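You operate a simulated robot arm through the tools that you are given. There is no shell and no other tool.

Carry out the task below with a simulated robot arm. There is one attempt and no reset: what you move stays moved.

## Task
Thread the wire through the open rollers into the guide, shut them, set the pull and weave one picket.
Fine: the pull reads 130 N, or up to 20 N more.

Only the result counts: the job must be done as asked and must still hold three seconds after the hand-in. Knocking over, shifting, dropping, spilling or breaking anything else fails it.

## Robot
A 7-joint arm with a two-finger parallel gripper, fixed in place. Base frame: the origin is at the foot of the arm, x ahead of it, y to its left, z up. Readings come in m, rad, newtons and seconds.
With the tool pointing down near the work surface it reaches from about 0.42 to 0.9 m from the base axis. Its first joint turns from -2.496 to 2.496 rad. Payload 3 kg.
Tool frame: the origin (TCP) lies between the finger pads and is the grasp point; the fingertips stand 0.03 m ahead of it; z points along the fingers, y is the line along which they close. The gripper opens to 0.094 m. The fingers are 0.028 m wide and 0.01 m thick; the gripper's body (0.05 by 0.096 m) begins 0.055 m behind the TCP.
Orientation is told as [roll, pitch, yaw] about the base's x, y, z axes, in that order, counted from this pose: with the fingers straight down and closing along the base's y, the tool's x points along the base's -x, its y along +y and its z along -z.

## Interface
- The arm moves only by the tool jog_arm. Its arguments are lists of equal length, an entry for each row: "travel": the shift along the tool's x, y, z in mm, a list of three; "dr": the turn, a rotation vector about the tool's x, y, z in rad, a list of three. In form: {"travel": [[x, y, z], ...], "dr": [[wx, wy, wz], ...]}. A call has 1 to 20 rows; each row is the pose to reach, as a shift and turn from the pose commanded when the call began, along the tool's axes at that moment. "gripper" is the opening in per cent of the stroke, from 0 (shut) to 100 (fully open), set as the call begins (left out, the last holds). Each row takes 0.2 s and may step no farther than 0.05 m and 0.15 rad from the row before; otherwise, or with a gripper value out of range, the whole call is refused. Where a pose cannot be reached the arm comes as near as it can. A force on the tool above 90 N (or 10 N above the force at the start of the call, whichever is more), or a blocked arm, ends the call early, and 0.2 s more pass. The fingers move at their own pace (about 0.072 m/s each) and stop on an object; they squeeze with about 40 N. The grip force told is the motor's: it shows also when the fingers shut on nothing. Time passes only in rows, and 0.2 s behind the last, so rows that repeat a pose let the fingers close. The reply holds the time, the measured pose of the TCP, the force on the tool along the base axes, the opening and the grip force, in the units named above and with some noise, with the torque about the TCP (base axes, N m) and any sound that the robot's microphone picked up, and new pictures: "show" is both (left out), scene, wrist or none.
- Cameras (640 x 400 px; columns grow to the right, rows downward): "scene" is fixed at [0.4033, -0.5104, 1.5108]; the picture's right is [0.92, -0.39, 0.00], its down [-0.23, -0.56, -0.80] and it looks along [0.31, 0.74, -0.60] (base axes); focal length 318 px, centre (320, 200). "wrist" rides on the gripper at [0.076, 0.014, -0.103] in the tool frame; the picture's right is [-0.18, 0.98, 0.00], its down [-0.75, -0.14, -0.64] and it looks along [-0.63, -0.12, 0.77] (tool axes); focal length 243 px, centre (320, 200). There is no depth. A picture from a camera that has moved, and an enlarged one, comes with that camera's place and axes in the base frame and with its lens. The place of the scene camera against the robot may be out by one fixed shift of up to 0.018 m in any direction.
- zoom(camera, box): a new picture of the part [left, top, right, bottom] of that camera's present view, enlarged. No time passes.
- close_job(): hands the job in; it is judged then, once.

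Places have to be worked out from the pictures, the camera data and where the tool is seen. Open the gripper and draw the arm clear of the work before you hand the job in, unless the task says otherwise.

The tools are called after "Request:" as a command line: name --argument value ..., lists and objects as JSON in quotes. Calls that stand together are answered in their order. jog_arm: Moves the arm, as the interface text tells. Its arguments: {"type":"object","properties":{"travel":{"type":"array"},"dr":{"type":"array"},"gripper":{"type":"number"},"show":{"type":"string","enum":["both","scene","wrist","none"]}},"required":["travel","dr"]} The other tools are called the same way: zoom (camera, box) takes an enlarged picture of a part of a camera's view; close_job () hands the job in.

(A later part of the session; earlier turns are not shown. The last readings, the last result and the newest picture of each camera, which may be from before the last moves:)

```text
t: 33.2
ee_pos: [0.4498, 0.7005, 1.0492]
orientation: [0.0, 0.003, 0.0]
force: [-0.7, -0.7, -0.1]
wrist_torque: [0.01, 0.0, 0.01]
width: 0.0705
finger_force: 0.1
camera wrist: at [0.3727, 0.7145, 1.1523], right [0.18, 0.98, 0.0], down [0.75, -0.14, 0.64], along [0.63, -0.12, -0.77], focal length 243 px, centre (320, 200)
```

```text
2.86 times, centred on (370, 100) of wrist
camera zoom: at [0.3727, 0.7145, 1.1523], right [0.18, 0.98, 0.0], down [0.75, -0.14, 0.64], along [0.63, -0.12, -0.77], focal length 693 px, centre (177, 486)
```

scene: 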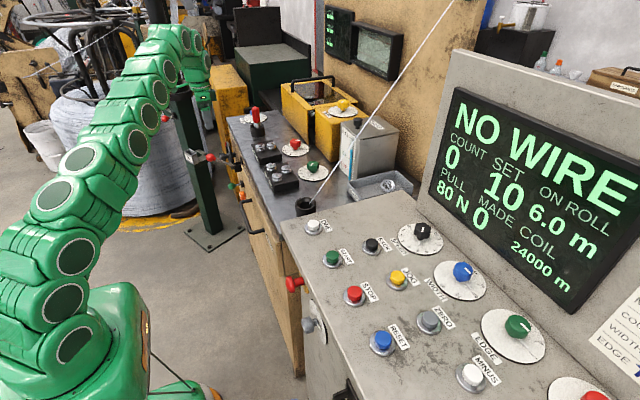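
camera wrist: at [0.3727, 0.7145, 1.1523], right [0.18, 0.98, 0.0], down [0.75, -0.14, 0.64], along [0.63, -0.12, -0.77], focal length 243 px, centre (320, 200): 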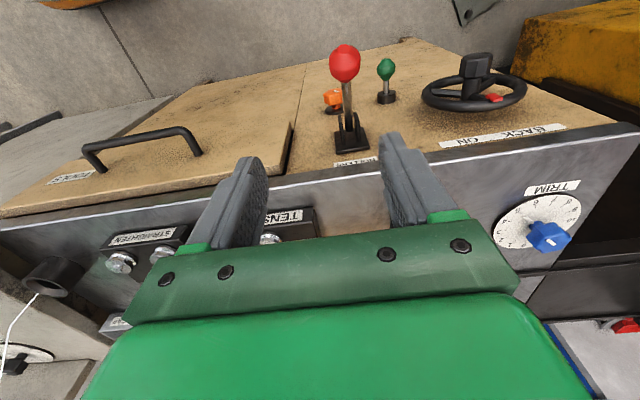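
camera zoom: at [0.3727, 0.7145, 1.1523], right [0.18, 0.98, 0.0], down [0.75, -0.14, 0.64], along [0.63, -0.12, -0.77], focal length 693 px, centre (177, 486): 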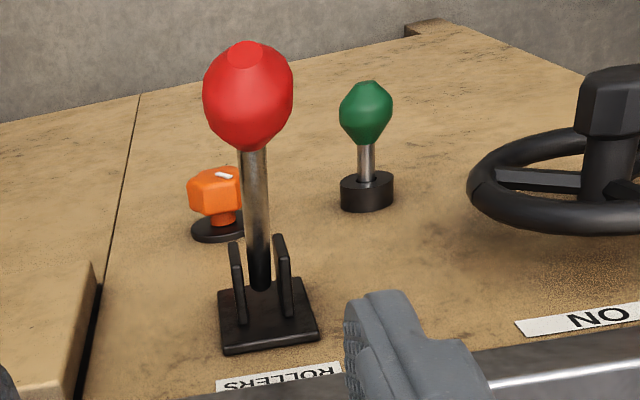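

Gripping plan: align over the ball, descend so the pads straddle it, then close along y.

Request:
jog_arm --travel '[[12, 15, 30], [23, 30, 60], [23, 30, 95], [23, 30, 135], [23, 30, 178]]' --dr '[[0, 0, 0], [0, 0, 0], [0, 0, 0], [0, 0, 0], [0, 0, 0]]'

```text
t: 34.4
ee_pos: [0.4261, 0.7297, 0.8714]
orientation: [0.003, 0.0, 0.002]
force: [0.4, -0.2, -0.1]
wrist_torque: [-0.02, -0.01, 0.0]
width: 0.0705
finger_force: 0.1
camera wrist: at [0.348, 0.7437, 0.9739], right [0.18, 0.98, 0.0], down [0.75, -0.14, 0.64], along [0.63, -0.12, -0.77], focal length 243 px, centre (320, 200)
```

scene: 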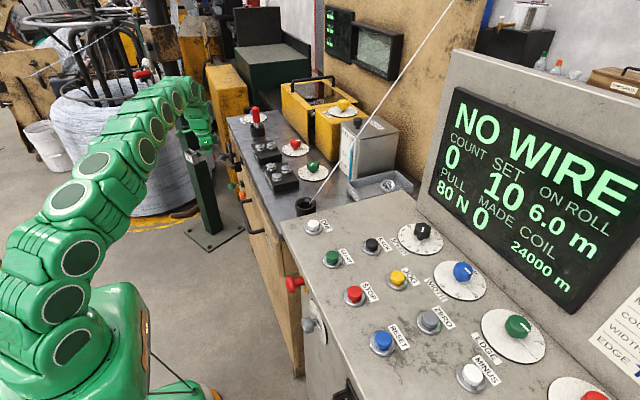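
wrist: 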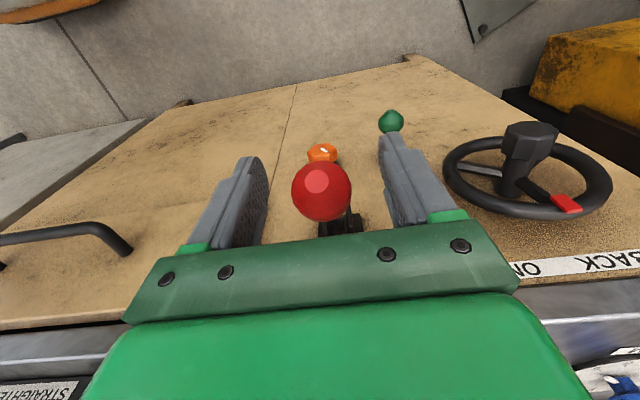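

The ball is exactly at the grasp point. Closing on it.

Request:
jog_arm --travel '[[0, 0, 0], [0, 0, 0], [0, 0, 0]]' --dr '[[0, 0, 0], [0, 0, 0], [0, 0, 0]]' --gripper 0 --show "none"

```text
t: 35.2
ee_pos: [0.4254, 0.7297, 0.8719]
orientation: [0.003, 0.0, 0.003]
force: [2.4, 9.1, -1.9]
wrist_torque: [0.04, -0.16, 0.08]
width: 0.0355
finger_force: 44.8
```

Gripped the ball. Now pulling it down along its arc a little first, watching the force.

Request:
jog_arm --travel '[[5, 0, 11], [10, 0, 22], [13, 0, 33], [16, 0, 45]]' --dr '[[0, 0, 0], [0, 0, 0], [0, 0, 0], [0, 0, 0]]'

```text
t: 36.2
ee_pos: [0.4109, 0.7303, 0.827]
orientation: [0.0, 0.003, -0.001]
force: [-7.5, -25.3, 12.0]
wrist_torque: [-0.02, -1.05, -0.11]
width: 0.0321
finger_force: 45.1
camera wrist: at [0.3341, 0.7443, 0.9297], right [0.18, 0.98, 0.0], down [0.75, -0.14, 0.64], along [0.63, -0.12, -0.77], focal length 243 px, centre (320, 200)
```

scene: 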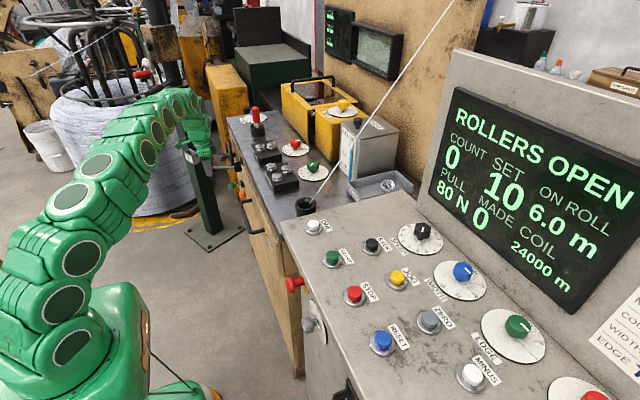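
wrist: 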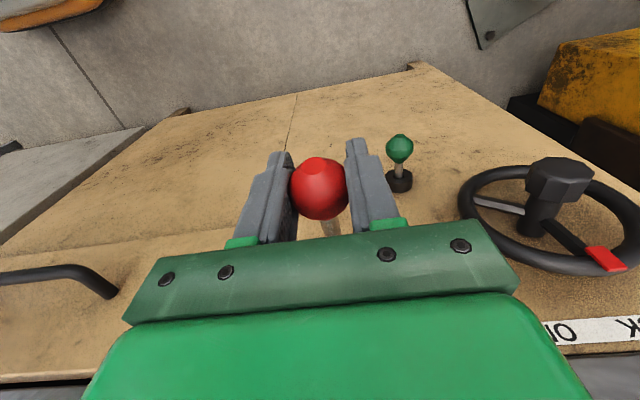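

The display now says ROLLERS OPEN, so the wire is recognised as threaded; the lever follows. Continuing the pull down.

Request:
jog_arm --travel '[[1, 0, 12], [2, 0, 25], [2, 0, 37], [0, 0, 50], [-3, 0, 62], [-6, 0, 73]]' --dr '[[0, 0, 0], [0, 0, 0], [0, 0, 0], [0, 0, 0], [0, 0, 0], [0, 0, 0]]'

```text
t: 37.6
ee_pos: [0.4173, 0.7297, 0.7537]
orientation: [0.0, 0.003, 0.002]
force: [-4.9, -31.1, 5.2]
wrist_torque: [0.25, -1.09, 0.04]
width: 0.0326
finger_force: 44.6
camera wrist: at [0.3392, 0.744, 0.8557], right [0.18, 0.98, 0.0], down [0.75, -0.14, 0.64], along [0.63, -0.12, -0.77], focal length 243 px, centre (320, 200)
```

scene: 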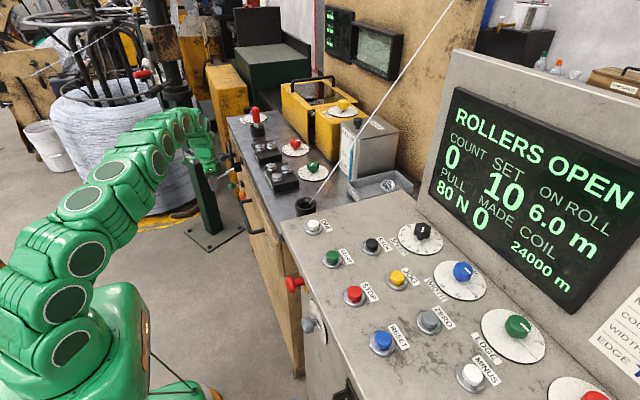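
wrist: 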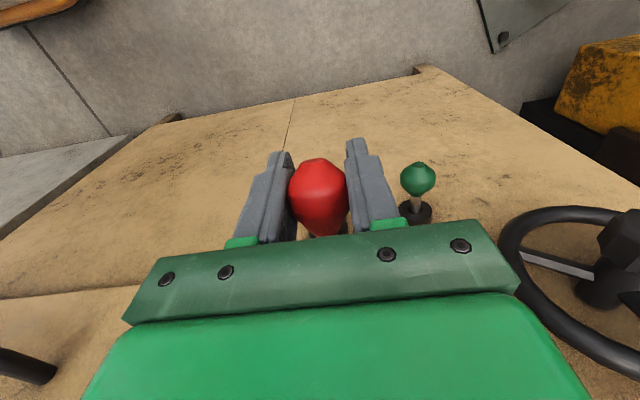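

Lever keeps following with low force; continuing a bit further down to find its stop.

Request:
jog_arm --travel '[[-5, 0, 11], [-10, 0, 22], [-17, 0, 33]]' --dr '[[0, 0, 0], [0, 0, 0], [0, 0, 0]]'

```text
t: 38.4
ee_pos: [0.4311, 0.7294, 0.7226]
orientation: [0.0, 0.002, 0.0]
force: [-26.3, -45.0, 32.0]
wrist_torque: [0.13, -0.46, 0.02]
width: 0.0326
finger_force: 45.0
camera wrist: at [0.3543, 0.744, 0.8257], right [0.18, 0.98, 0.0], down [0.76, -0.14, 0.64], along [0.63, -0.12, -0.77], focal length 243 px, centre (320, 200)
```

scene: 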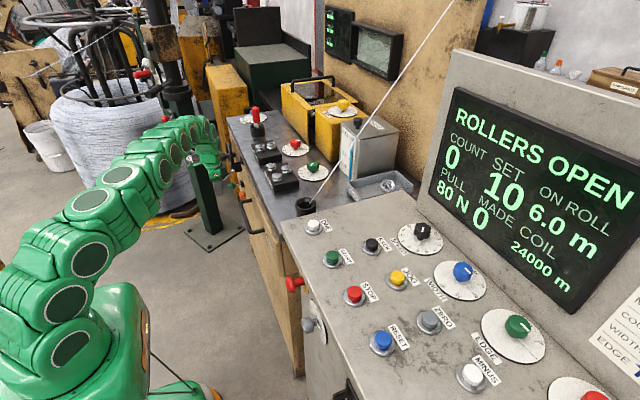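
wrist: 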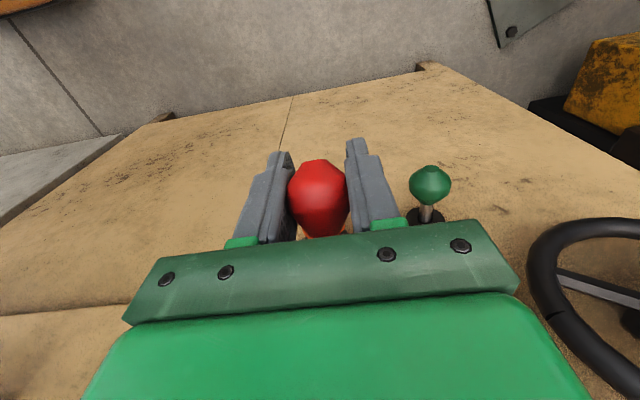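

Force now rises as if at the lower stop, yet the display still says ROLLERS OPEN. I'll release the ball and look at the rollers and lever.

Request:
jog_arm --travel '[[0, 0, 0], [0, 0, 0], [0, 0, 0]]' --dr '[[0, 0, 0], [0, 0, 0], [0, 0, 0]]' --gripper 75

Request:
zoom --camera "scene" --box '[220, 100, 340, 200]'

```text
t: 39.2
ee_pos: [0.4327, 0.73, 0.7204]
orientation: [0.001, 0.0, 0.003]
force: [0.3, 0.0, 0.2]
wrist_torque: [-0.02, 0.02, 0.0]
width: 0.0705
finger_force: 0.0
camera wrist: at [0.3557, 0.7441, 0.8241], right [0.18, 0.98, 0.0], down [0.75, -0.14, 0.64], along [0.63, -0.12, -0.77], focal length 243 px, centre (320, 200)
```

scene: 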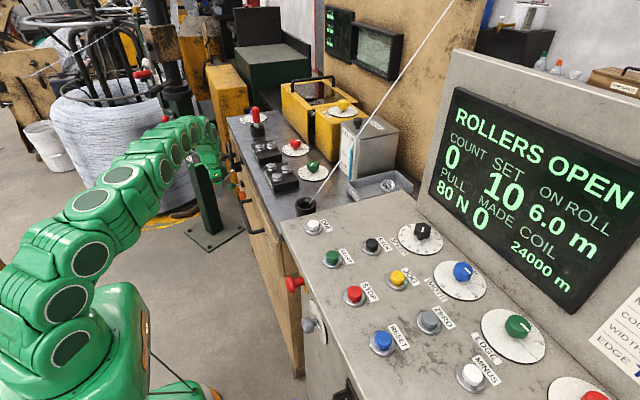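
wrist: 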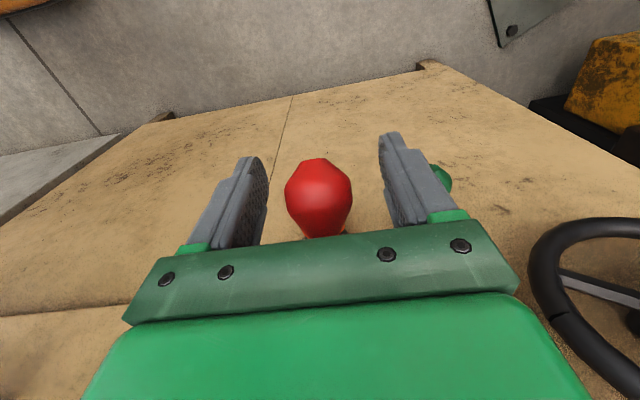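

```text
4.00 times, centred on (280, 150) of scene
camera zoom: at [0.4033, -0.5104, 1.5108], right [0.92, -0.39, 0.0], down [-0.23, -0.56, -0.8], along [0.31, 0.74, -0.6], focal length 1274 px, centre (480, 400)
```

zoom: 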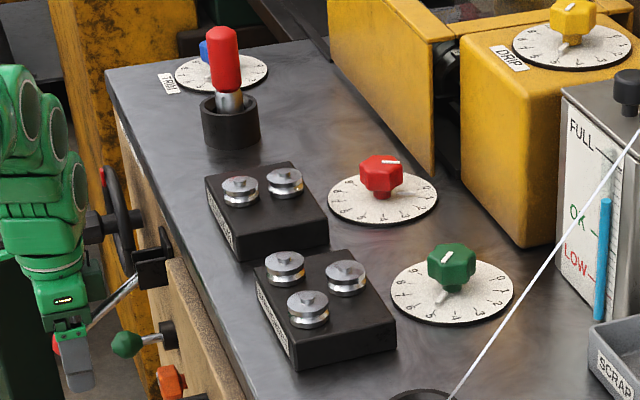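

The lever now points ~31° below horizontal and stays there. I'll wait a few seconds in place to see whether the display updates.

Request:
jog_arm --travel '[[0, 0, 0], [0, 0, 0], [0, 0, 0], [0, 0, 0], [0, 0, 0], [0, 0, 0], [0, 0, 0], [0, 0, 0], [0, 0, 0], [0, 0, 0], [0, 0, 0], [0, 0, 0]]' --dr '[[0, 0, 0], [0, 0, 0], [0, 0, 0], [0, 0, 0], [0, 0, 0], [0, 0, 0], [0, 0, 0], [0, 0, 0], [0, 0, 0], [0, 0, 0], [0, 0, 0], [0, 0, 0]]' --show "scene"

```text
t: 41.8
ee_pos: [0.4329, 0.7289, 0.7219]
orientation: [0.001, 0.003, 0.003]
force: [0.1, 1.0, 0.1]
wrist_torque: [0.03, -0.01, -0.03]
width: 0.0705
finger_force: 0.1
```

scene: 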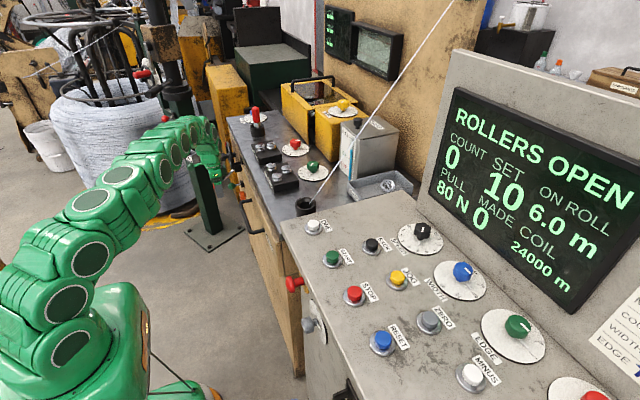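

Still open. Let me compare the roller positions with the very first picture (same zoom box).

Request:
zoom --camera "scene" --box '[240, 140, 340, 222]'

Request:
zoom --camera "scene" --box '[225, 100, 325, 162]'

```text
4.88 times, centred on (290, 181) of scene
camera zoom: at [0.4033, -0.5104, 1.5108], right [0.92, -0.39, 0.0], down [-0.23, -0.56, -0.8], along [0.31, 0.74, -0.6], focal length 1553 px, centre (466, 293)
```

zoom: 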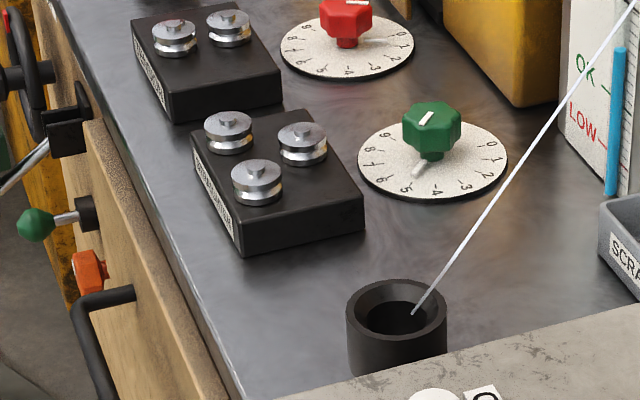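

```text
6.40 times, centred on (275, 131) of scene
camera zoom: at [0.4033, -0.5104, 1.5108], right [0.92, -0.39, 0.0], down [-0.23, -0.56, -0.8], along [0.31, 0.74, -0.6], focal length 2038 px, centre (608, 642)
```

zoom: 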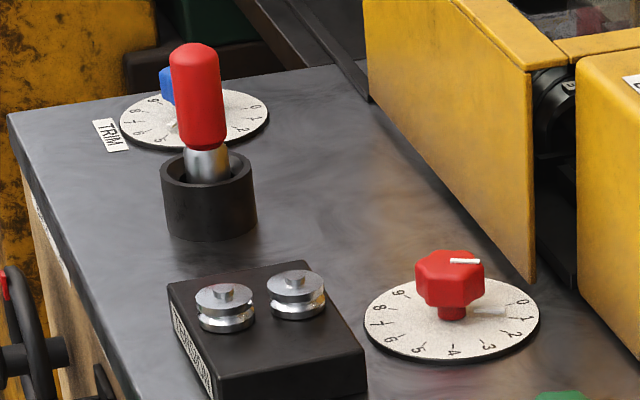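

The roller pictures don't change with the lever, so only the display tells. Since "ROLLERS OPEN" appeared exactly when the lever left its upper position, up is probably shut; I'll grip the ball and raise it again to see what the display says.

Request:
jog_arm --travel '[[0, 0, -4], [0, 0, -4], [0, 0, -4], [0, 0, -4]]' --dr '[[0, 0, 0], [0, 0, 0], [0, 0, 0], [0, 0, 0]]' --gripper 0 --show "none"

Request:
jog_arm --travel '[[6, 0, -11], [12, 0, -22], [15, 0, -34], [18, 0, -46], [19, 0, -58], [20, 0, -71], [19, 0, -83], [18, 0, -95], [15, 0, -107], [11, 0, -119]]' --dr '[[0, 0, 0], [0, 0, 0], [0, 0, 0], [0, 0, 0], [0, 0, 0], [0, 0, 0], [0, 0, 0], [0, 0, 0], [0, 0, 0], [0, 0, 0]]'

```text
t: 42.8
ee_pos: [0.4336, 0.7302, 0.7254]
orientation: [0.002, 0.001, 0.002]
force: [2.6, 9.1, -1.5]
wrist_torque: [0.0, -0.08, -0.19]
width: 0.0336
finger_force: 44.8
```

```text
t: 45.0
ee_pos: [0.4236, 0.7296, 0.8433]
orientation: [0.001, 0.001, -0.001]
force: [-6.2, -32.2, -7.3]
wrist_torque: [-0.43, 1.2, 0.18]
width: 0.0323
finger_force: 44.9
camera wrist: at [0.3459, 0.7441, 0.9461], right [0.18, 0.98, 0.0], down [0.75, -0.14, 0.64], along [0.63, -0.12, -0.77], focal length 243 px, centre (320, 200)
```

scene: 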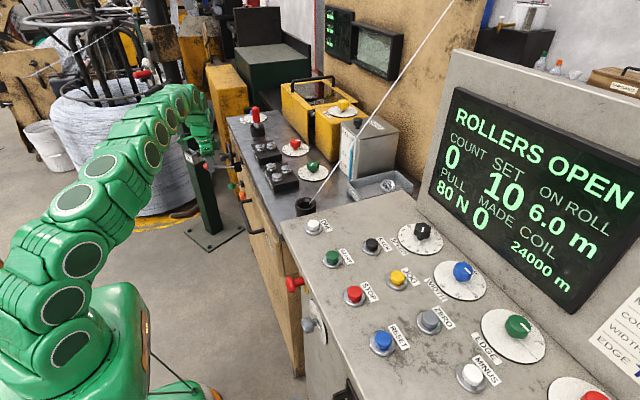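
wrist: 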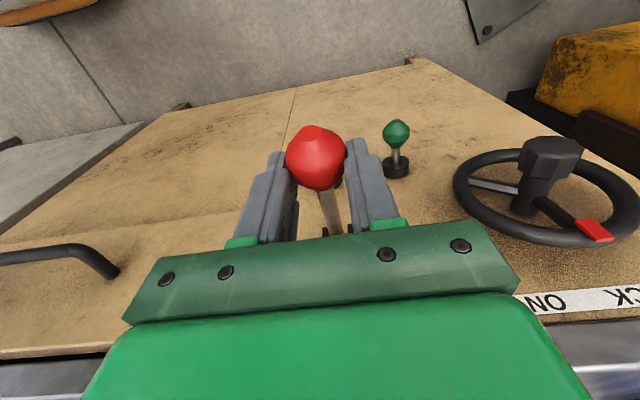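

The lever follows up (ball slid a little in the grip). Raising further to the top position.

Request:
jog_arm --travel '[[-3, 0, -10], [-6, 0, -20], [-10, 0, -30], [-14, 0, -40]]' --dr '[[0, 0, 0], [0, 0, 0], [0, 0, 0], [0, 0, 0]]'

```text
t: 46.0
ee_pos: [0.4383, 0.7295, 0.8829]
orientation: [0.001, 0.0, -0.002]
force: [16.3, -23.2, -18.1]
wrist_torque: [-0.28, 0.45, 0.18]
width: 0.0323
finger_force: 44.7
camera wrist: at [0.3611, 0.7439, 0.9857], right [0.18, 0.98, 0.0], down [0.75, -0.14, 0.64], along [0.63, -0.12, -0.77], focal length 243 px, centre (320, 200)
```

scene: 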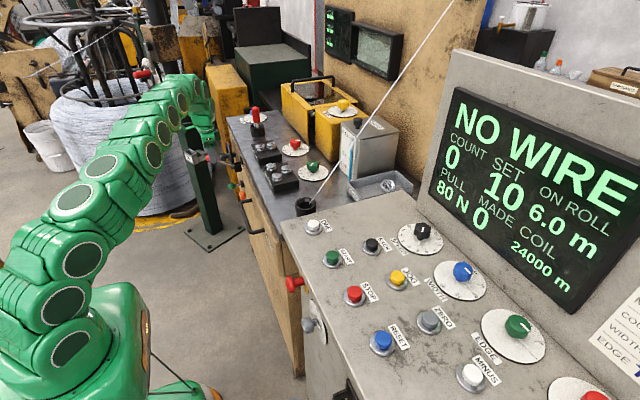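
wrist: 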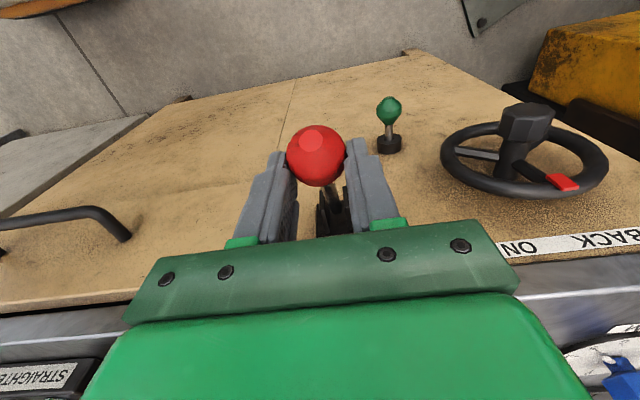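

The display confirms it: lever up = rollers shut (NO WIRE), lever down = open. So the rollers were shut when I threaded; I must open them, bring the leader back and thread it again. First I re-centre on the ball and pull the lever down.

Request:
jog_arm --travel '[[0, 0, 0], [0, 0, 0], [7, 0, 6], [13, 1, 11], [13, 1, 11]]' --dr '[[0, 0, 0], [0, 0, 0], [0, 0, 0], [0, 0, 0], [0, 0, 0]]' --gripper 75 --show "wrist"

Request:
jog_arm --travel '[[0, 0, 0], [0, 0, 0], [0, 0, 0]]' --dr '[[0, 0, 0], [0, 0, 0], [0, 0, 0]]' --gripper 0 --show "none"

```text
t: 47.2
ee_pos: [0.4248, 0.7319, 0.8734]
orientation: [-0.001, 0.001, 0.002]
force: [-0.5, 0.5, -0.1]
wrist_torque: [-0.01, 0.02, 0.01]
width: 0.0706
finger_force: 0.0
camera wrist: at [0.3468, 0.7454, 0.9749], right [0.18, 0.98, 0.0], down [0.75, -0.14, 0.64], along [0.63, -0.12, -0.77], focal length 243 px, centre (320, 200)
```

wrist: 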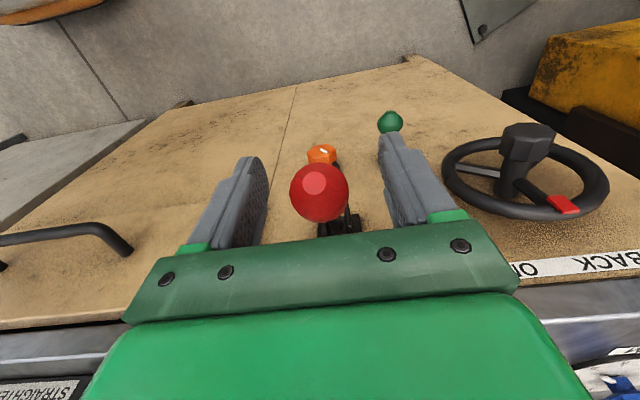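

```text
t: 48.0
ee_pos: [0.4248, 0.7294, 0.8727]
orientation: [-0.002, 0.001, 0.001]
force: [-10.7, -34.0, 8.9]
wrist_torque: [-0.2, 0.03, -0.37]
width: 0.0355
finger_force: 45.0
```

Pulling the lever down along the whole arc again.

Request:
jog_arm --travel '[[5, 0, 11], [10, 0, 22], [13, 0, 33], [16, 0, 45], [17, 0, 57], [18, 0, 70], [18, 0, 82], [16, 0, 95], [13, 0, 107], [10, 0, 118], [5, 0, 129], [0, 0, 140]]' --dr '[[0, 0, 0], [0, 0, 0], [0, 0, 0], [0, 0, 0], [0, 0, 0], [0, 0, 0], [0, 0, 0], [0, 0, 0], [0, 0, 0], [0, 0, 0], [0, 0, 0], [0, 0, 0]]'

Request:
jog_arm --travel '[[0, 0, 0], [0, 0, 0], [0, 0, 0]]' --dr '[[0, 0, 0], [0, 0, 0], [0, 0, 0]]' --gripper 75

```text
t: 50.6
ee_pos: [0.4245, 0.7297, 0.733]
orientation: [0.0, 0.0, -0.001]
force: [-4.4, -48.4, 7.2]
wrist_torque: [0.29, -1.31, -0.21]
width: 0.0324
finger_force: 44.4
camera wrist: at [0.3472, 0.7441, 0.835], right [0.18, 0.98, 0.0], down [0.75, -0.14, 0.64], along [0.63, -0.12, -0.77], focal length 243 px, centre (320, 200)
```

scene: 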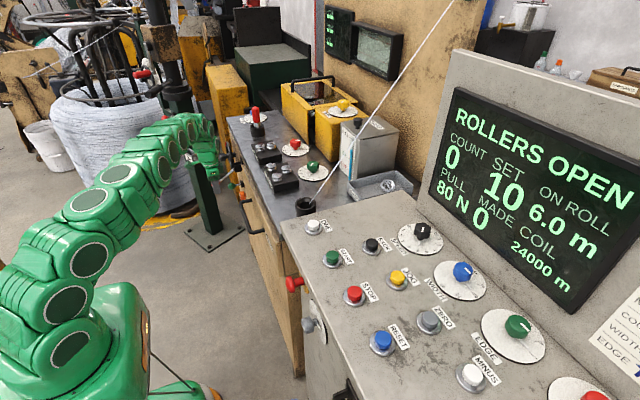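
wrist: 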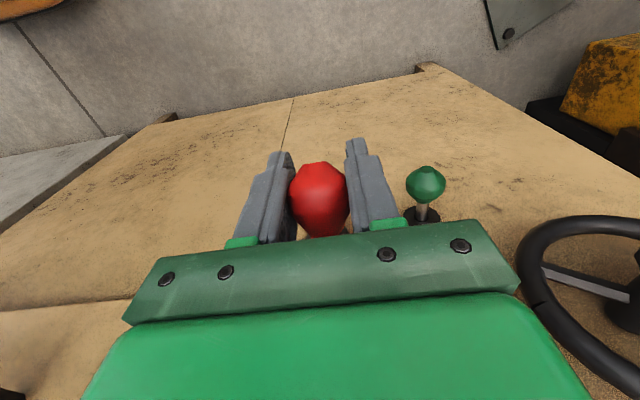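

```text
t: 51.4
ee_pos: [0.4244, 0.7301, 0.7335]
orientation: [0.001, 0.001, 0.002]
force: [0.6, -0.3, 0.2]
wrist_torque: [0.0, 0.02, -0.03]
width: 0.0706
finger_force: 0.1
camera wrist: at [0.3469, 0.7448, 0.8349], right [0.18, 0.98, 0.0], down [0.75, -0.14, 0.64], along [0.63, -0.12, -0.77], focal length 243 px, centre (320, 200)
```

scene: 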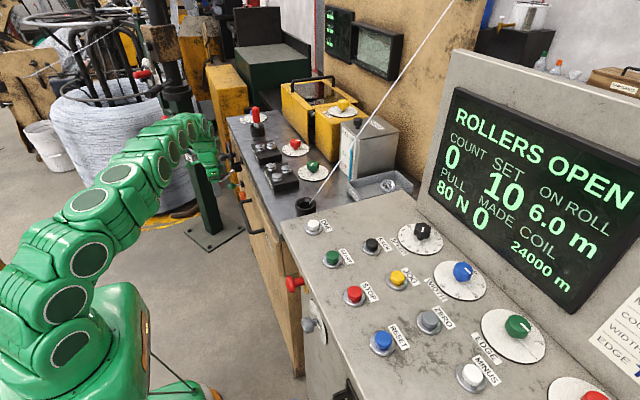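
wrist: 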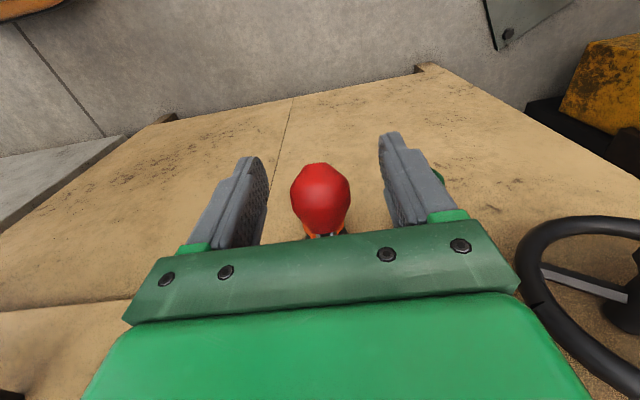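

Rollers are open now. I lift the gripper clear of the lever and return to the leader in the guide.

Request:
jog_arm --travel '[[0, 0, -45], [0, 0, -90], [0, 0, -140], [0, 0, -190], [0, 0, -240], [0, 0, -285], [-13, -15, -302], [-26, -30, -317]]' --dr '[[0, 0, 0], [0, 0, 0], [0, 0, 0], [0, 0, 0], [0, 0, 0], [0, 0, 0], [0, 0, 0], [0, 0, 0]]' --show "none"

Request:
jog_arm --travel '[[0, 0, 0], [0, 0, 0], [0, 0, 0], [0, 0, 0], [0, 0, 0], [0, 0, 0]]' --dr '[[0, 0, -0.147], [0, 0, -0.294], [0, 0, -0.441], [0, 0, -0.588], [0, 0, -0.735], [0, 0, -0.88]]' --gripper 60

```text
t: 53.2
ee_pos: [0.4534, 0.7006, 1.0483]
orientation: [0.0, 0.0, 0.002]
force: [-0.6, 0.1, -0.3]
wrist_torque: [0.0, -0.04, -0.02]
width: 0.0707
finger_force: 0.1
```

```text
t: 54.6
ee_pos: [0.4504, 0.701, 1.049]
orientation: [0.001, -0.001, 0.882]
force: [-0.6, 0.2, 0.2]
wrist_torque: [-0.04, -0.04, 0.01]
width: 0.0562
finger_force: 0.0
camera wrist: at [0.3903, 0.6507, 1.152], right [-0.64, 0.77, 0.0], down [0.59, 0.49, 0.64], along [0.49, 0.41, -0.77], focal length 243 px, centre (320, 200)
```

scene: 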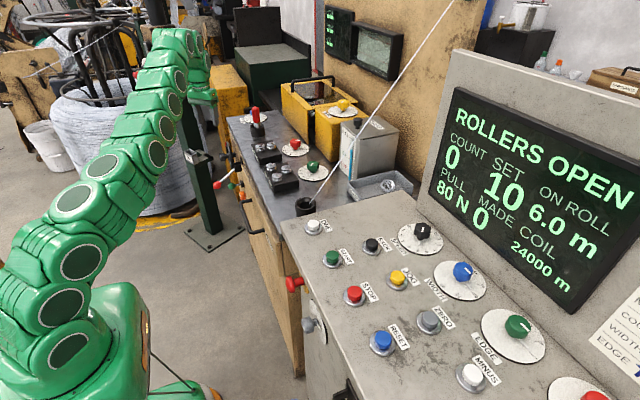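
wrist: 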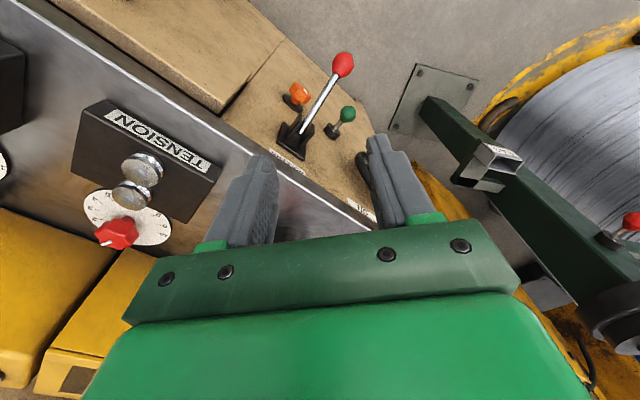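

Tilting and moving to the pre-grasp pose behind the leader.

Request:
jog_arm --travel '[[-21, -15, -2], [-43, -31, -5], [-65, -46, -7], [-86, -62, -9], [-108, -77, -12], [-129, -92, -14]]' --dr '[[0, -0.117, 0], [0, -0.234, 0], [0, -0.351, 0], [0, -0.468, 0], [0, -0.585, 0], [0, -0.703, 0]]'

Request:
zoom --camera "wrist" --box '[230, 0, 430, 180]'

```text
t: 56.0
ee_pos: [0.6053, 0.7425, 1.065]
orientation: [0.002, -0.706, 0.88]
force: [0.9, 0.0, -0.3]
wrist_torque: [0.02, -0.01, 0.0]
width: 0.0564
finger_force: 0.1
camera wrist: at [0.5134, 0.656, 1.0933], right [-0.67, 0.73, 0.12], down [0.21, 0.03, 0.98], along [0.71, 0.68, -0.18], focal length 243 px, centre (320, 200)
```

scene: 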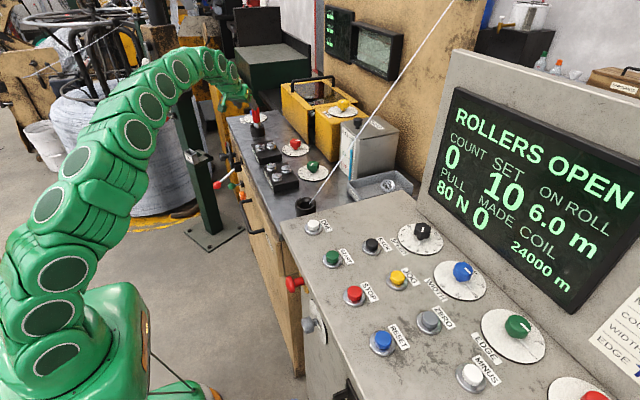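
wrist: 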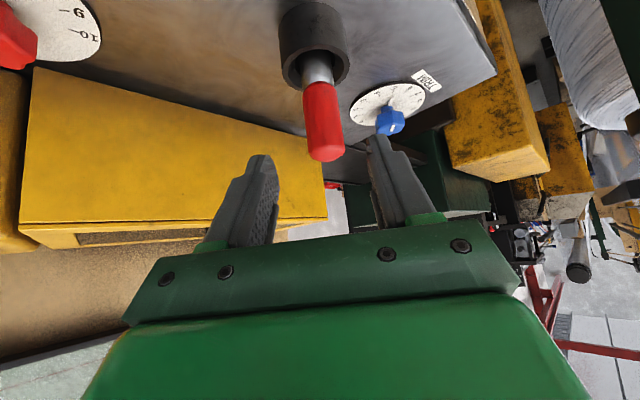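

```text
2.22 times, centred on (330, 90) of wrist
camera zoom: at [0.5134, 0.656, 1.0933], right [-0.67, 0.73, 0.12], down [0.21, 0.03, 0.98], along [0.71, 0.68, -0.18], focal length 539 px, centre (298, 444)
```

zoom: 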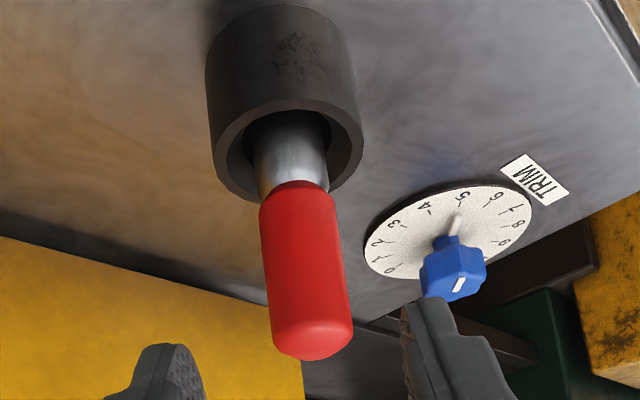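

Advancing to the leader along the tool axis and gripping it again, slightly deeper for a centred grip.

Request:
jog_arm --travel '[[-2, 2, 40], [-4, 2, 80], [-6, 2, 105], [-6, 2, 120]]' --dr '[[0, 0, 0], [0, 0, 0], [0, 0, 0], [0, 0, 0]]' --show "wrist"

Request:
jog_arm --travel '[[0, 0, 0], [0, 0, 0], [0, 0, 0], [0, 0, 0]]' --dr '[[0, 0, 0], [0, 0, 0], [0, 0, 0], [0, 0, 0]]' --gripper 0 --show "wrist"

```text
t: 57.0
ee_pos: [0.655, 0.807, 0.9756]
orientation: [0.0, -0.702, 0.881]
force: [0.7, -0.2, 0.8]
wrist_torque: [-0.03, -0.01, -0.01]
width: 0.0562
finger_force: 0.2
camera wrist: at [0.5631, 0.7193, 1.0054], right [-0.67, 0.73, 0.12], down [0.21, 0.03, 0.98], along [0.71, 0.68, -0.18], focal length 243 px, centre (320, 200)
```

wrist: 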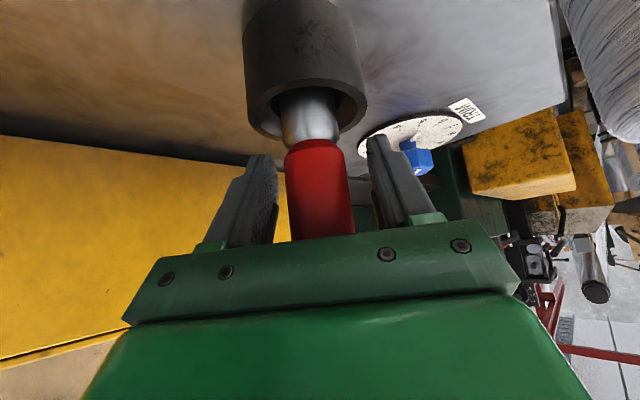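

```text
t: 58.0
ee_pos: [0.6548, 0.806, 0.9773]
orientation: [0.001, -0.703, 0.879]
force: [0.4, 0.5, -0.1]
wrist_torque: [-0.01, 0.06, -0.02]
width: 0.0353
finger_force: 40.0
camera wrist: at [0.563, 0.7193, 1.006], right [-0.67, 0.73, 0.12], down [0.21, 0.03, 0.98], along [0.71, 0.68, -0.18], focal length 243 px, centre (320, 200)
```

wrist: 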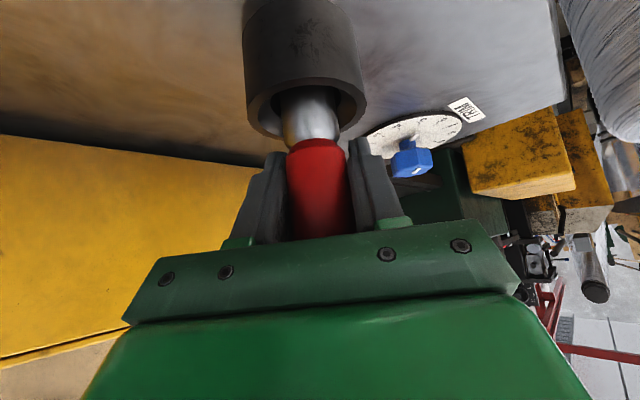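

Gripped. Lifting it straight out of the guide, then back and up.

Request:
jog_arm --travel '[[-13, 0, -15], [-26, 0, -30], [-38, 0, -45], [-29, 0, -65], [-20, 0, -86]]' --dr '[[0, 0, 0], [0, 0, 0], [0, 0, 0], [0, 0, 0], [0, 0, 0]]'

```text
t: 59.2
ee_pos: [0.6292, 0.7738, 1.0523]
orientation: [0.003, -0.7, 0.879]
force: [0.3, 0.9, -1.7]
wrist_torque: [0.0, -0.01, -0.01]
width: 0.0349
finger_force: 39.9
camera wrist: at [0.5382, 0.6865, 1.082], right [-0.67, 0.74, 0.12], down [0.21, 0.03, 0.98], along [0.71, 0.68, -0.18], focal length 243 px, centre (320, 200)
```

scene: 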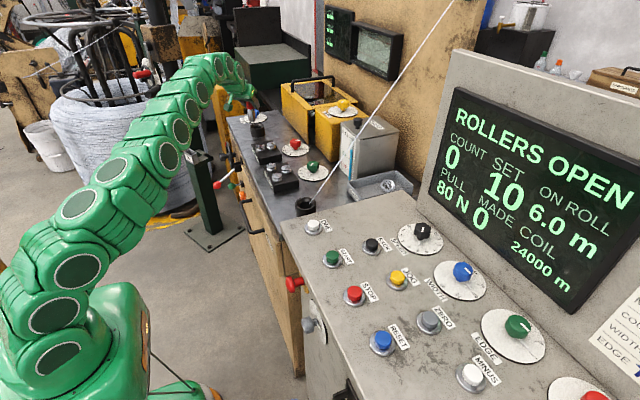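
wrist: 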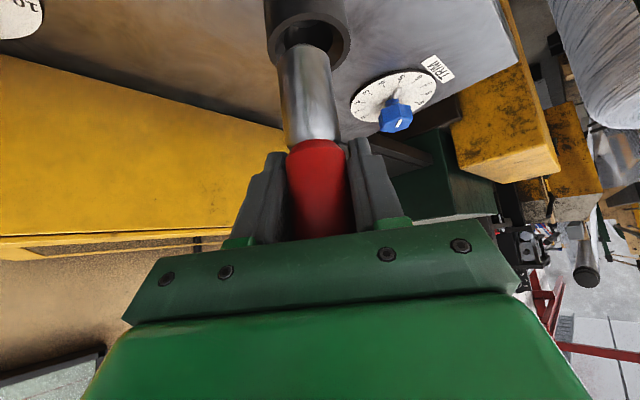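

Carrying the leader back toward cup 1, above the rollers.

Request:
jog_arm --travel '[[24, -29, -22], [48, -59, -43], [72, -88, -65], [97, -117, -86], [121, -147, -108], [145, -176, -130], [169, -205, -151], [193, -235, -173], [217, -264, -194], [241, -293, -216], [266, -323, -238], [290, -352, -259], [314, -381, -281]]' --dr '[[0.0285, 0, 0.0338], [0.057, 0, 0.0677], [0.0854, 0, 0.1015], [0.1139, 0, 0.1354], [0.1424, 0, 0.1692], [0.1709, 0, 0.203], [0.1994, 0, 0.2369], [0.2278, 0, 0.2707], [0.2563, 0, 0.3046], [0.2848, 0, 0.3384], [0.3133, 0, 0.3722], [0.3418, 0, 0.4061], [0.3703, 0, 0.4399]]'

Request:
zoom --camera "scene" --box '[260, 110, 400, 220]'

Request:
zoom --camera "wrist" --box '[230, 0, 410, 130]'

```text
t: 62.0
ee_pos: [0.6543, 0.2066, 1.064]
orientation: [0.003, -0.702, 0.306]
force: [-0.2, -0.6, -1.6]
wrist_torque: [-0.01, 0.01, 0.01]
width: 0.0352
finger_force: 40.3
camera wrist: at [0.5301, 0.1824, 1.0937], right [-0.16, 0.98, 0.12], down [0.2, -0.09, 0.98], along [0.97, 0.18, -0.18], focal length 243 px, centre (320, 200)
```

scene: 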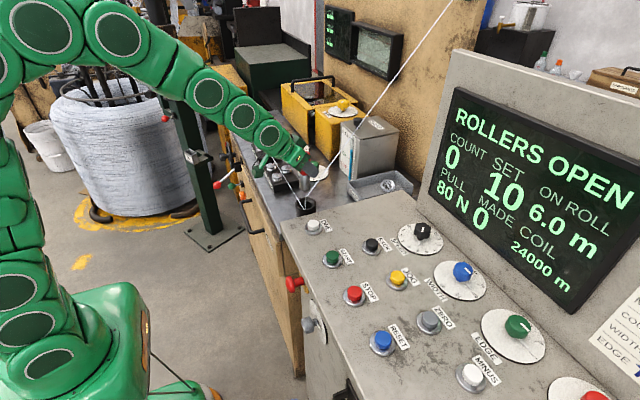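
wrist: 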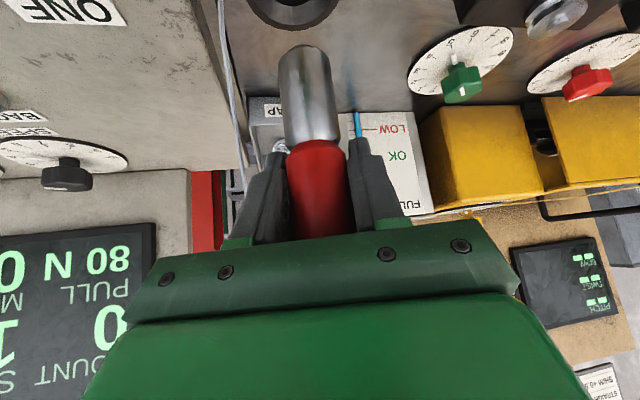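

```text
3.64 times, centred on (330, 165) of scene
camera zoom: at [0.4033, -0.5104, 1.5108], right [0.92, -0.39, 0.0], down [-0.23, -0.56, -0.8], along [0.31, 0.74, -0.6], focal length 1158 px, centre (284, 327)
```

zoom: 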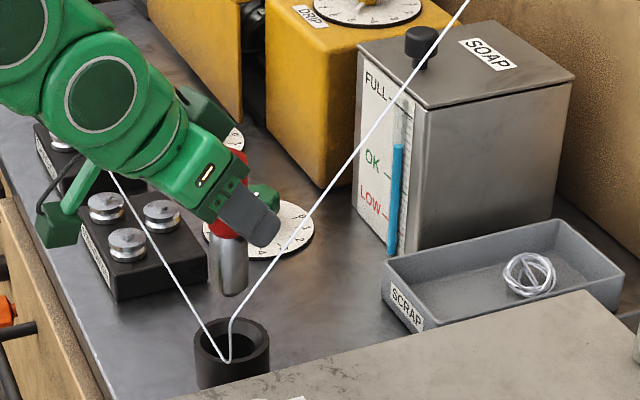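

```text
3.08 times, centred on (320, 65) of wrist
camera zoom: at [0.5301, 0.1824, 1.0937], right [-0.16, 0.98, 0.12], down [0.2, -0.09, 0.98], along [0.97, 0.18, -0.18], focal length 746 px, centre (320, 615)
```

zoom: 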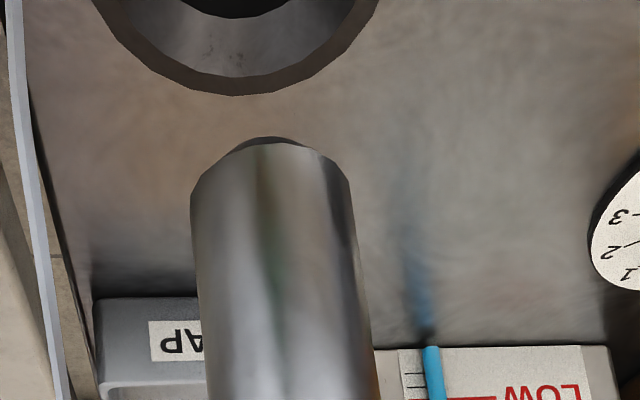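

The wire picture has changed: it now also runs from cup 1 toward the rollers/guide. Zooming in to see where it goes.

Request:
zoom --camera "scene" --box '[240, 100, 330, 160]'

Request:
zoom --camera "scene" --box '[260, 150, 330, 215]'

Request:
zoom --camera "wrist" --box '[380, 0, 640, 110]'

```text
6.67 times, centred on (285, 130) of scene
camera zoom: at [0.4033, -0.5104, 1.5108], right [0.92, -0.39, 0.0], down [-0.23, -0.56, -0.8], along [0.31, 0.74, -0.6], focal length 2122 px, centre (553, 667)
```

zoom: 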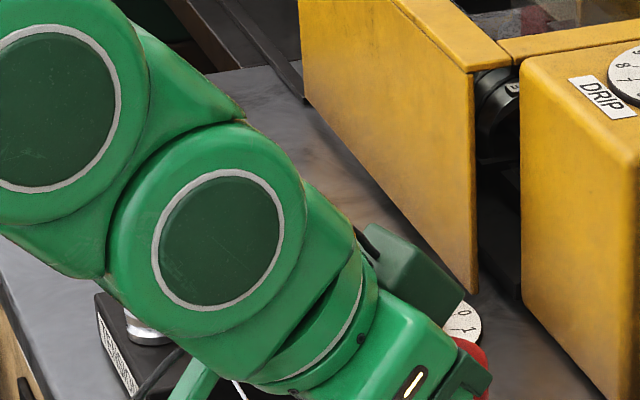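

```text
6.15 times, centred on (295, 182) of scene
camera zoom: at [0.4033, -0.5104, 1.5108], right [0.92, -0.39, 0.0], down [-0.23, -0.56, -0.8], along [0.31, 0.74, -0.6], focal length 1959 px, centre (474, 308)
```

zoom: 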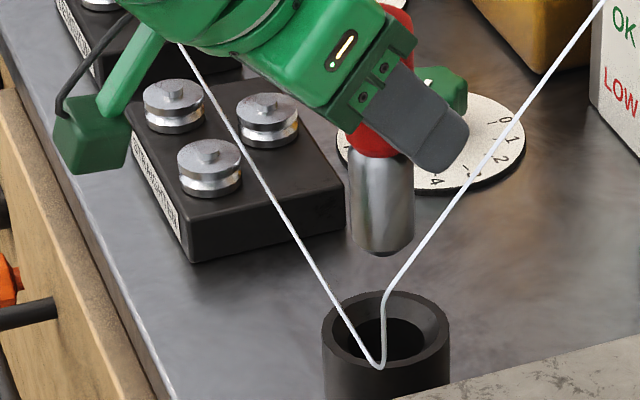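

```text
2.46 times, centred on (510, 55) of wrist
camera zoom: at [0.5301, 0.1824, 1.0937], right [-0.16, 0.98, 0.12], down [0.2, -0.09, 0.98], along [0.97, 0.18, -0.18], focal length 597 px, centre (-148, 557)
```

zoom: 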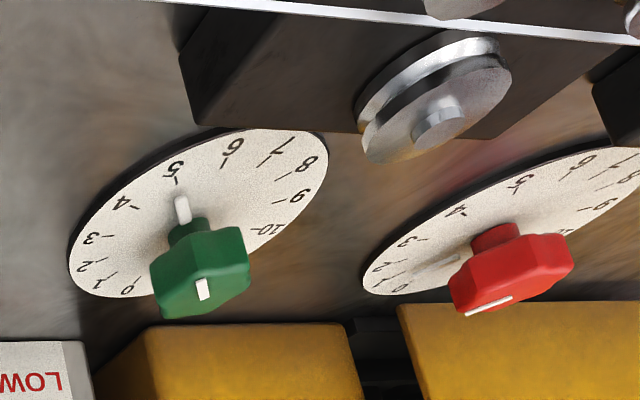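

The wire now runs between the STRAIGHTEN rollers, so carrying the leader past the open rollers is what counts. I'll now carry it forward again along the roller line into the guide, as the task asks.

Request:
jog_arm --travel '[[-8, 40, 9], [-16, 80, 18], [-25, 119, 26], [-33, 159, 35], [-41, 199, 44], [-49, 239, 53], [-58, 278, 61], [-66, 318, 70], [-74, 358, 79], [-82, 398, 88]]' --dr '[[-0.027, 0, -0.032], [-0.054, 0, -0.063], [-0.081, 0, -0.095], [-0.108, 0, -0.127], [-0.1345, 0, -0.159], [-0.161, 0, -0.19], [-0.188, 0, -0.222], [-0.215, 0, -0.254], [-0.242, 0, -0.286], [-0.269, 0, -0.317]]'

Request:
zoom --camera "scene" --box '[220, 90, 340, 220]'

Request:
zoom --camera "wrist" --box '[230, 0, 510, 150]'

```text
t: 64.2
ee_pos: [0.6504, 0.6229, 1.0509]
orientation: [0.004, -0.703, 0.72]
force: [0.5, 0.5, -2.2]
wrist_torque: [0.02, 0.0, 0.0]
width: 0.0353
finger_force: 39.9
camera wrist: at [0.5459, 0.5516, 1.0793], right [-0.54, 0.83, 0.12], down [0.22, 0.0, 0.98], along [0.81, 0.56, -0.18], focal length 243 px, centre (320, 200)
```

scene: 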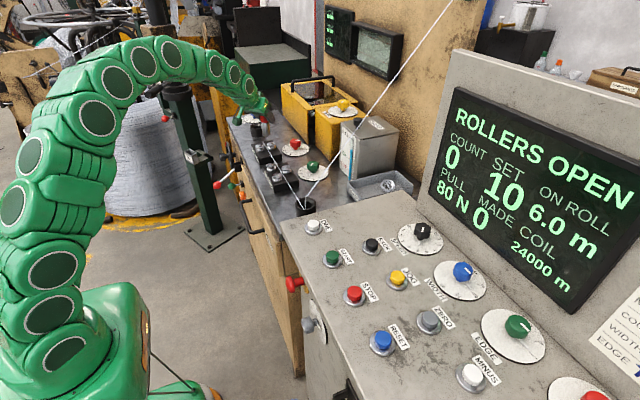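
wrist: 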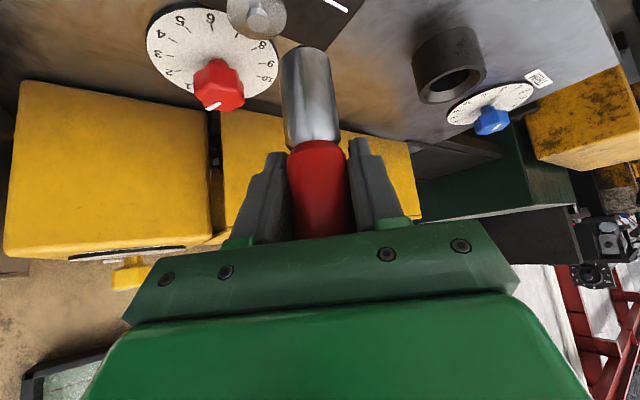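

```text
3.08 times, centred on (280, 155) of scene
camera zoom: at [0.4033, -0.5104, 1.5108], right [0.92, -0.39, 0.0], down [-0.23, -0.56, -0.8], along [0.31, 0.74, -0.6], focal length 980 px, centre (443, 338)
```

zoom: 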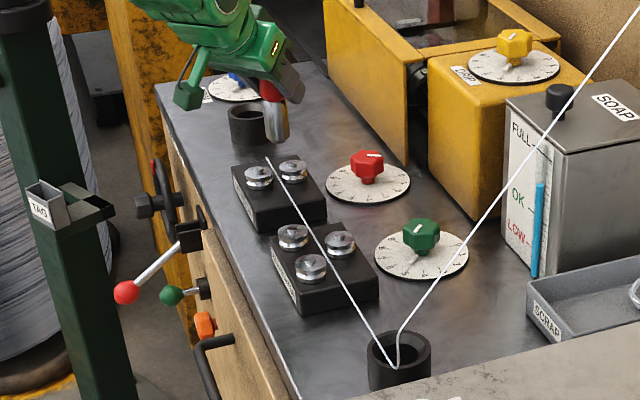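

```text
2.29 times, centred on (370, 75) of wrist
camera zoom: at [0.5459, 0.5516, 1.0793], right [-0.54, 0.83, 0.12], down [0.22, 0.0, 0.98], along [0.81, 0.56, -0.18], focal length 555 px, centre (206, 486)
```

zoom: 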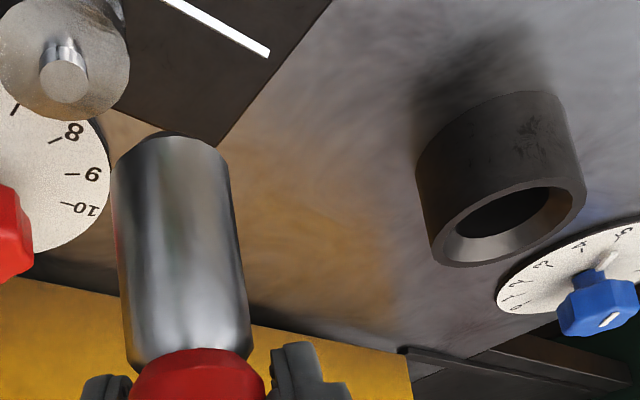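

The wire now ends just past the TENSION rollers, so the threading state is progressing with the open rollers. Moving on to above the guide.

Request:
jog_arm --travel '[[-17, 27, 18], [-35, 54, 35], [-52, 81, 53], [-70, 107, 70], [-87, 134, 88], [-87, 134, 88]]' --dr '[[-0.021, 0, -0.024], [-0.041, 0, -0.049], [-0.062, 0, -0.073], [-0.083, 0, -0.098], [-0.1035, 0, -0.122], [-0.1035, 0, -0.122]]'

Request:
zoom --camera "wrist" --box '[230, 0, 410, 130]'

Request:
zoom --camera "scene" --box '[220, 80, 300, 150]'

```text
t: 65.6
ee_pos: [0.651, 0.8044, 1.0415]
orientation: [0.002, -0.702, 0.88]
force: [-0.5, 0.5, -0.8]
wrist_torque: [-0.01, -0.03, -0.02]
width: 0.0356
finger_force: 39.6
camera wrist: at [0.5596, 0.717, 1.0701], right [-0.67, 0.73, 0.12], down [0.21, 0.03, 0.98], along [0.71, 0.68, -0.18], focal length 243 px, centre (320, 200)
```

scene: 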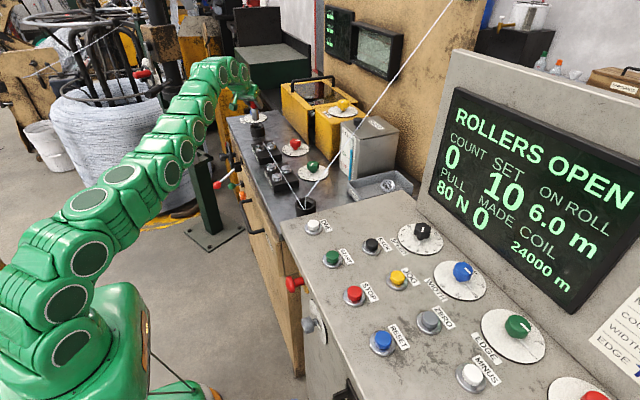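
wrist: 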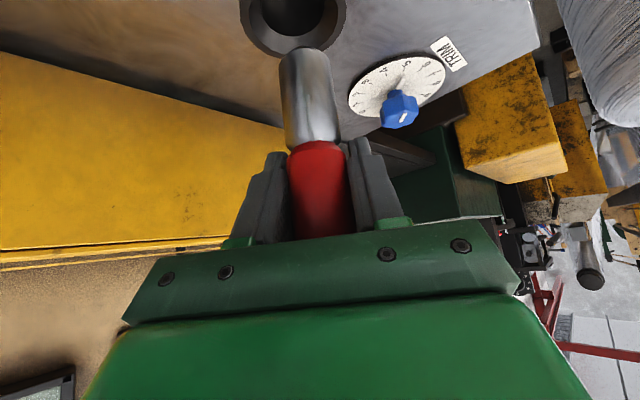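

```text
3.08 times, centred on (320, 65) of wrist
camera zoom: at [0.5596, 0.717, 1.0701], right [-0.67, 0.73, 0.12], down [0.21, 0.03, 0.98], along [0.71, 0.68, -0.18], focal length 746 px, centre (320, 615)
```

zoom: 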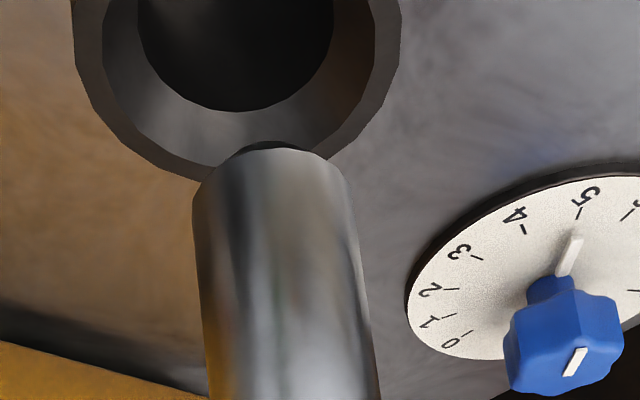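

```text
5.71 times, centred on (260, 115) of scene
camera zoom: at [0.4033, -0.5104, 1.5108], right [0.92, -0.39, 0.0], down [-0.23, -0.56, -0.8], along [0.31, 0.74, -0.6], focal length 1819 px, centre (663, 686)
```

zoom: 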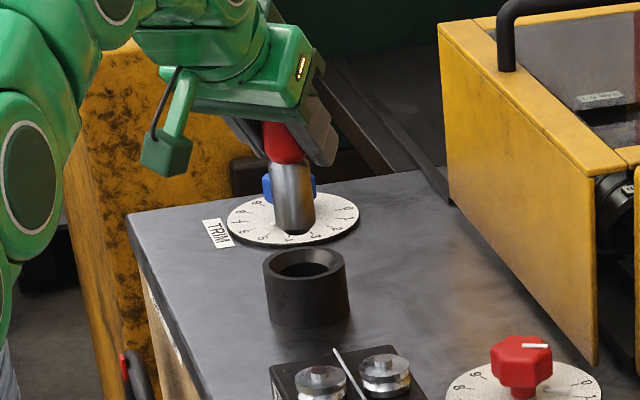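

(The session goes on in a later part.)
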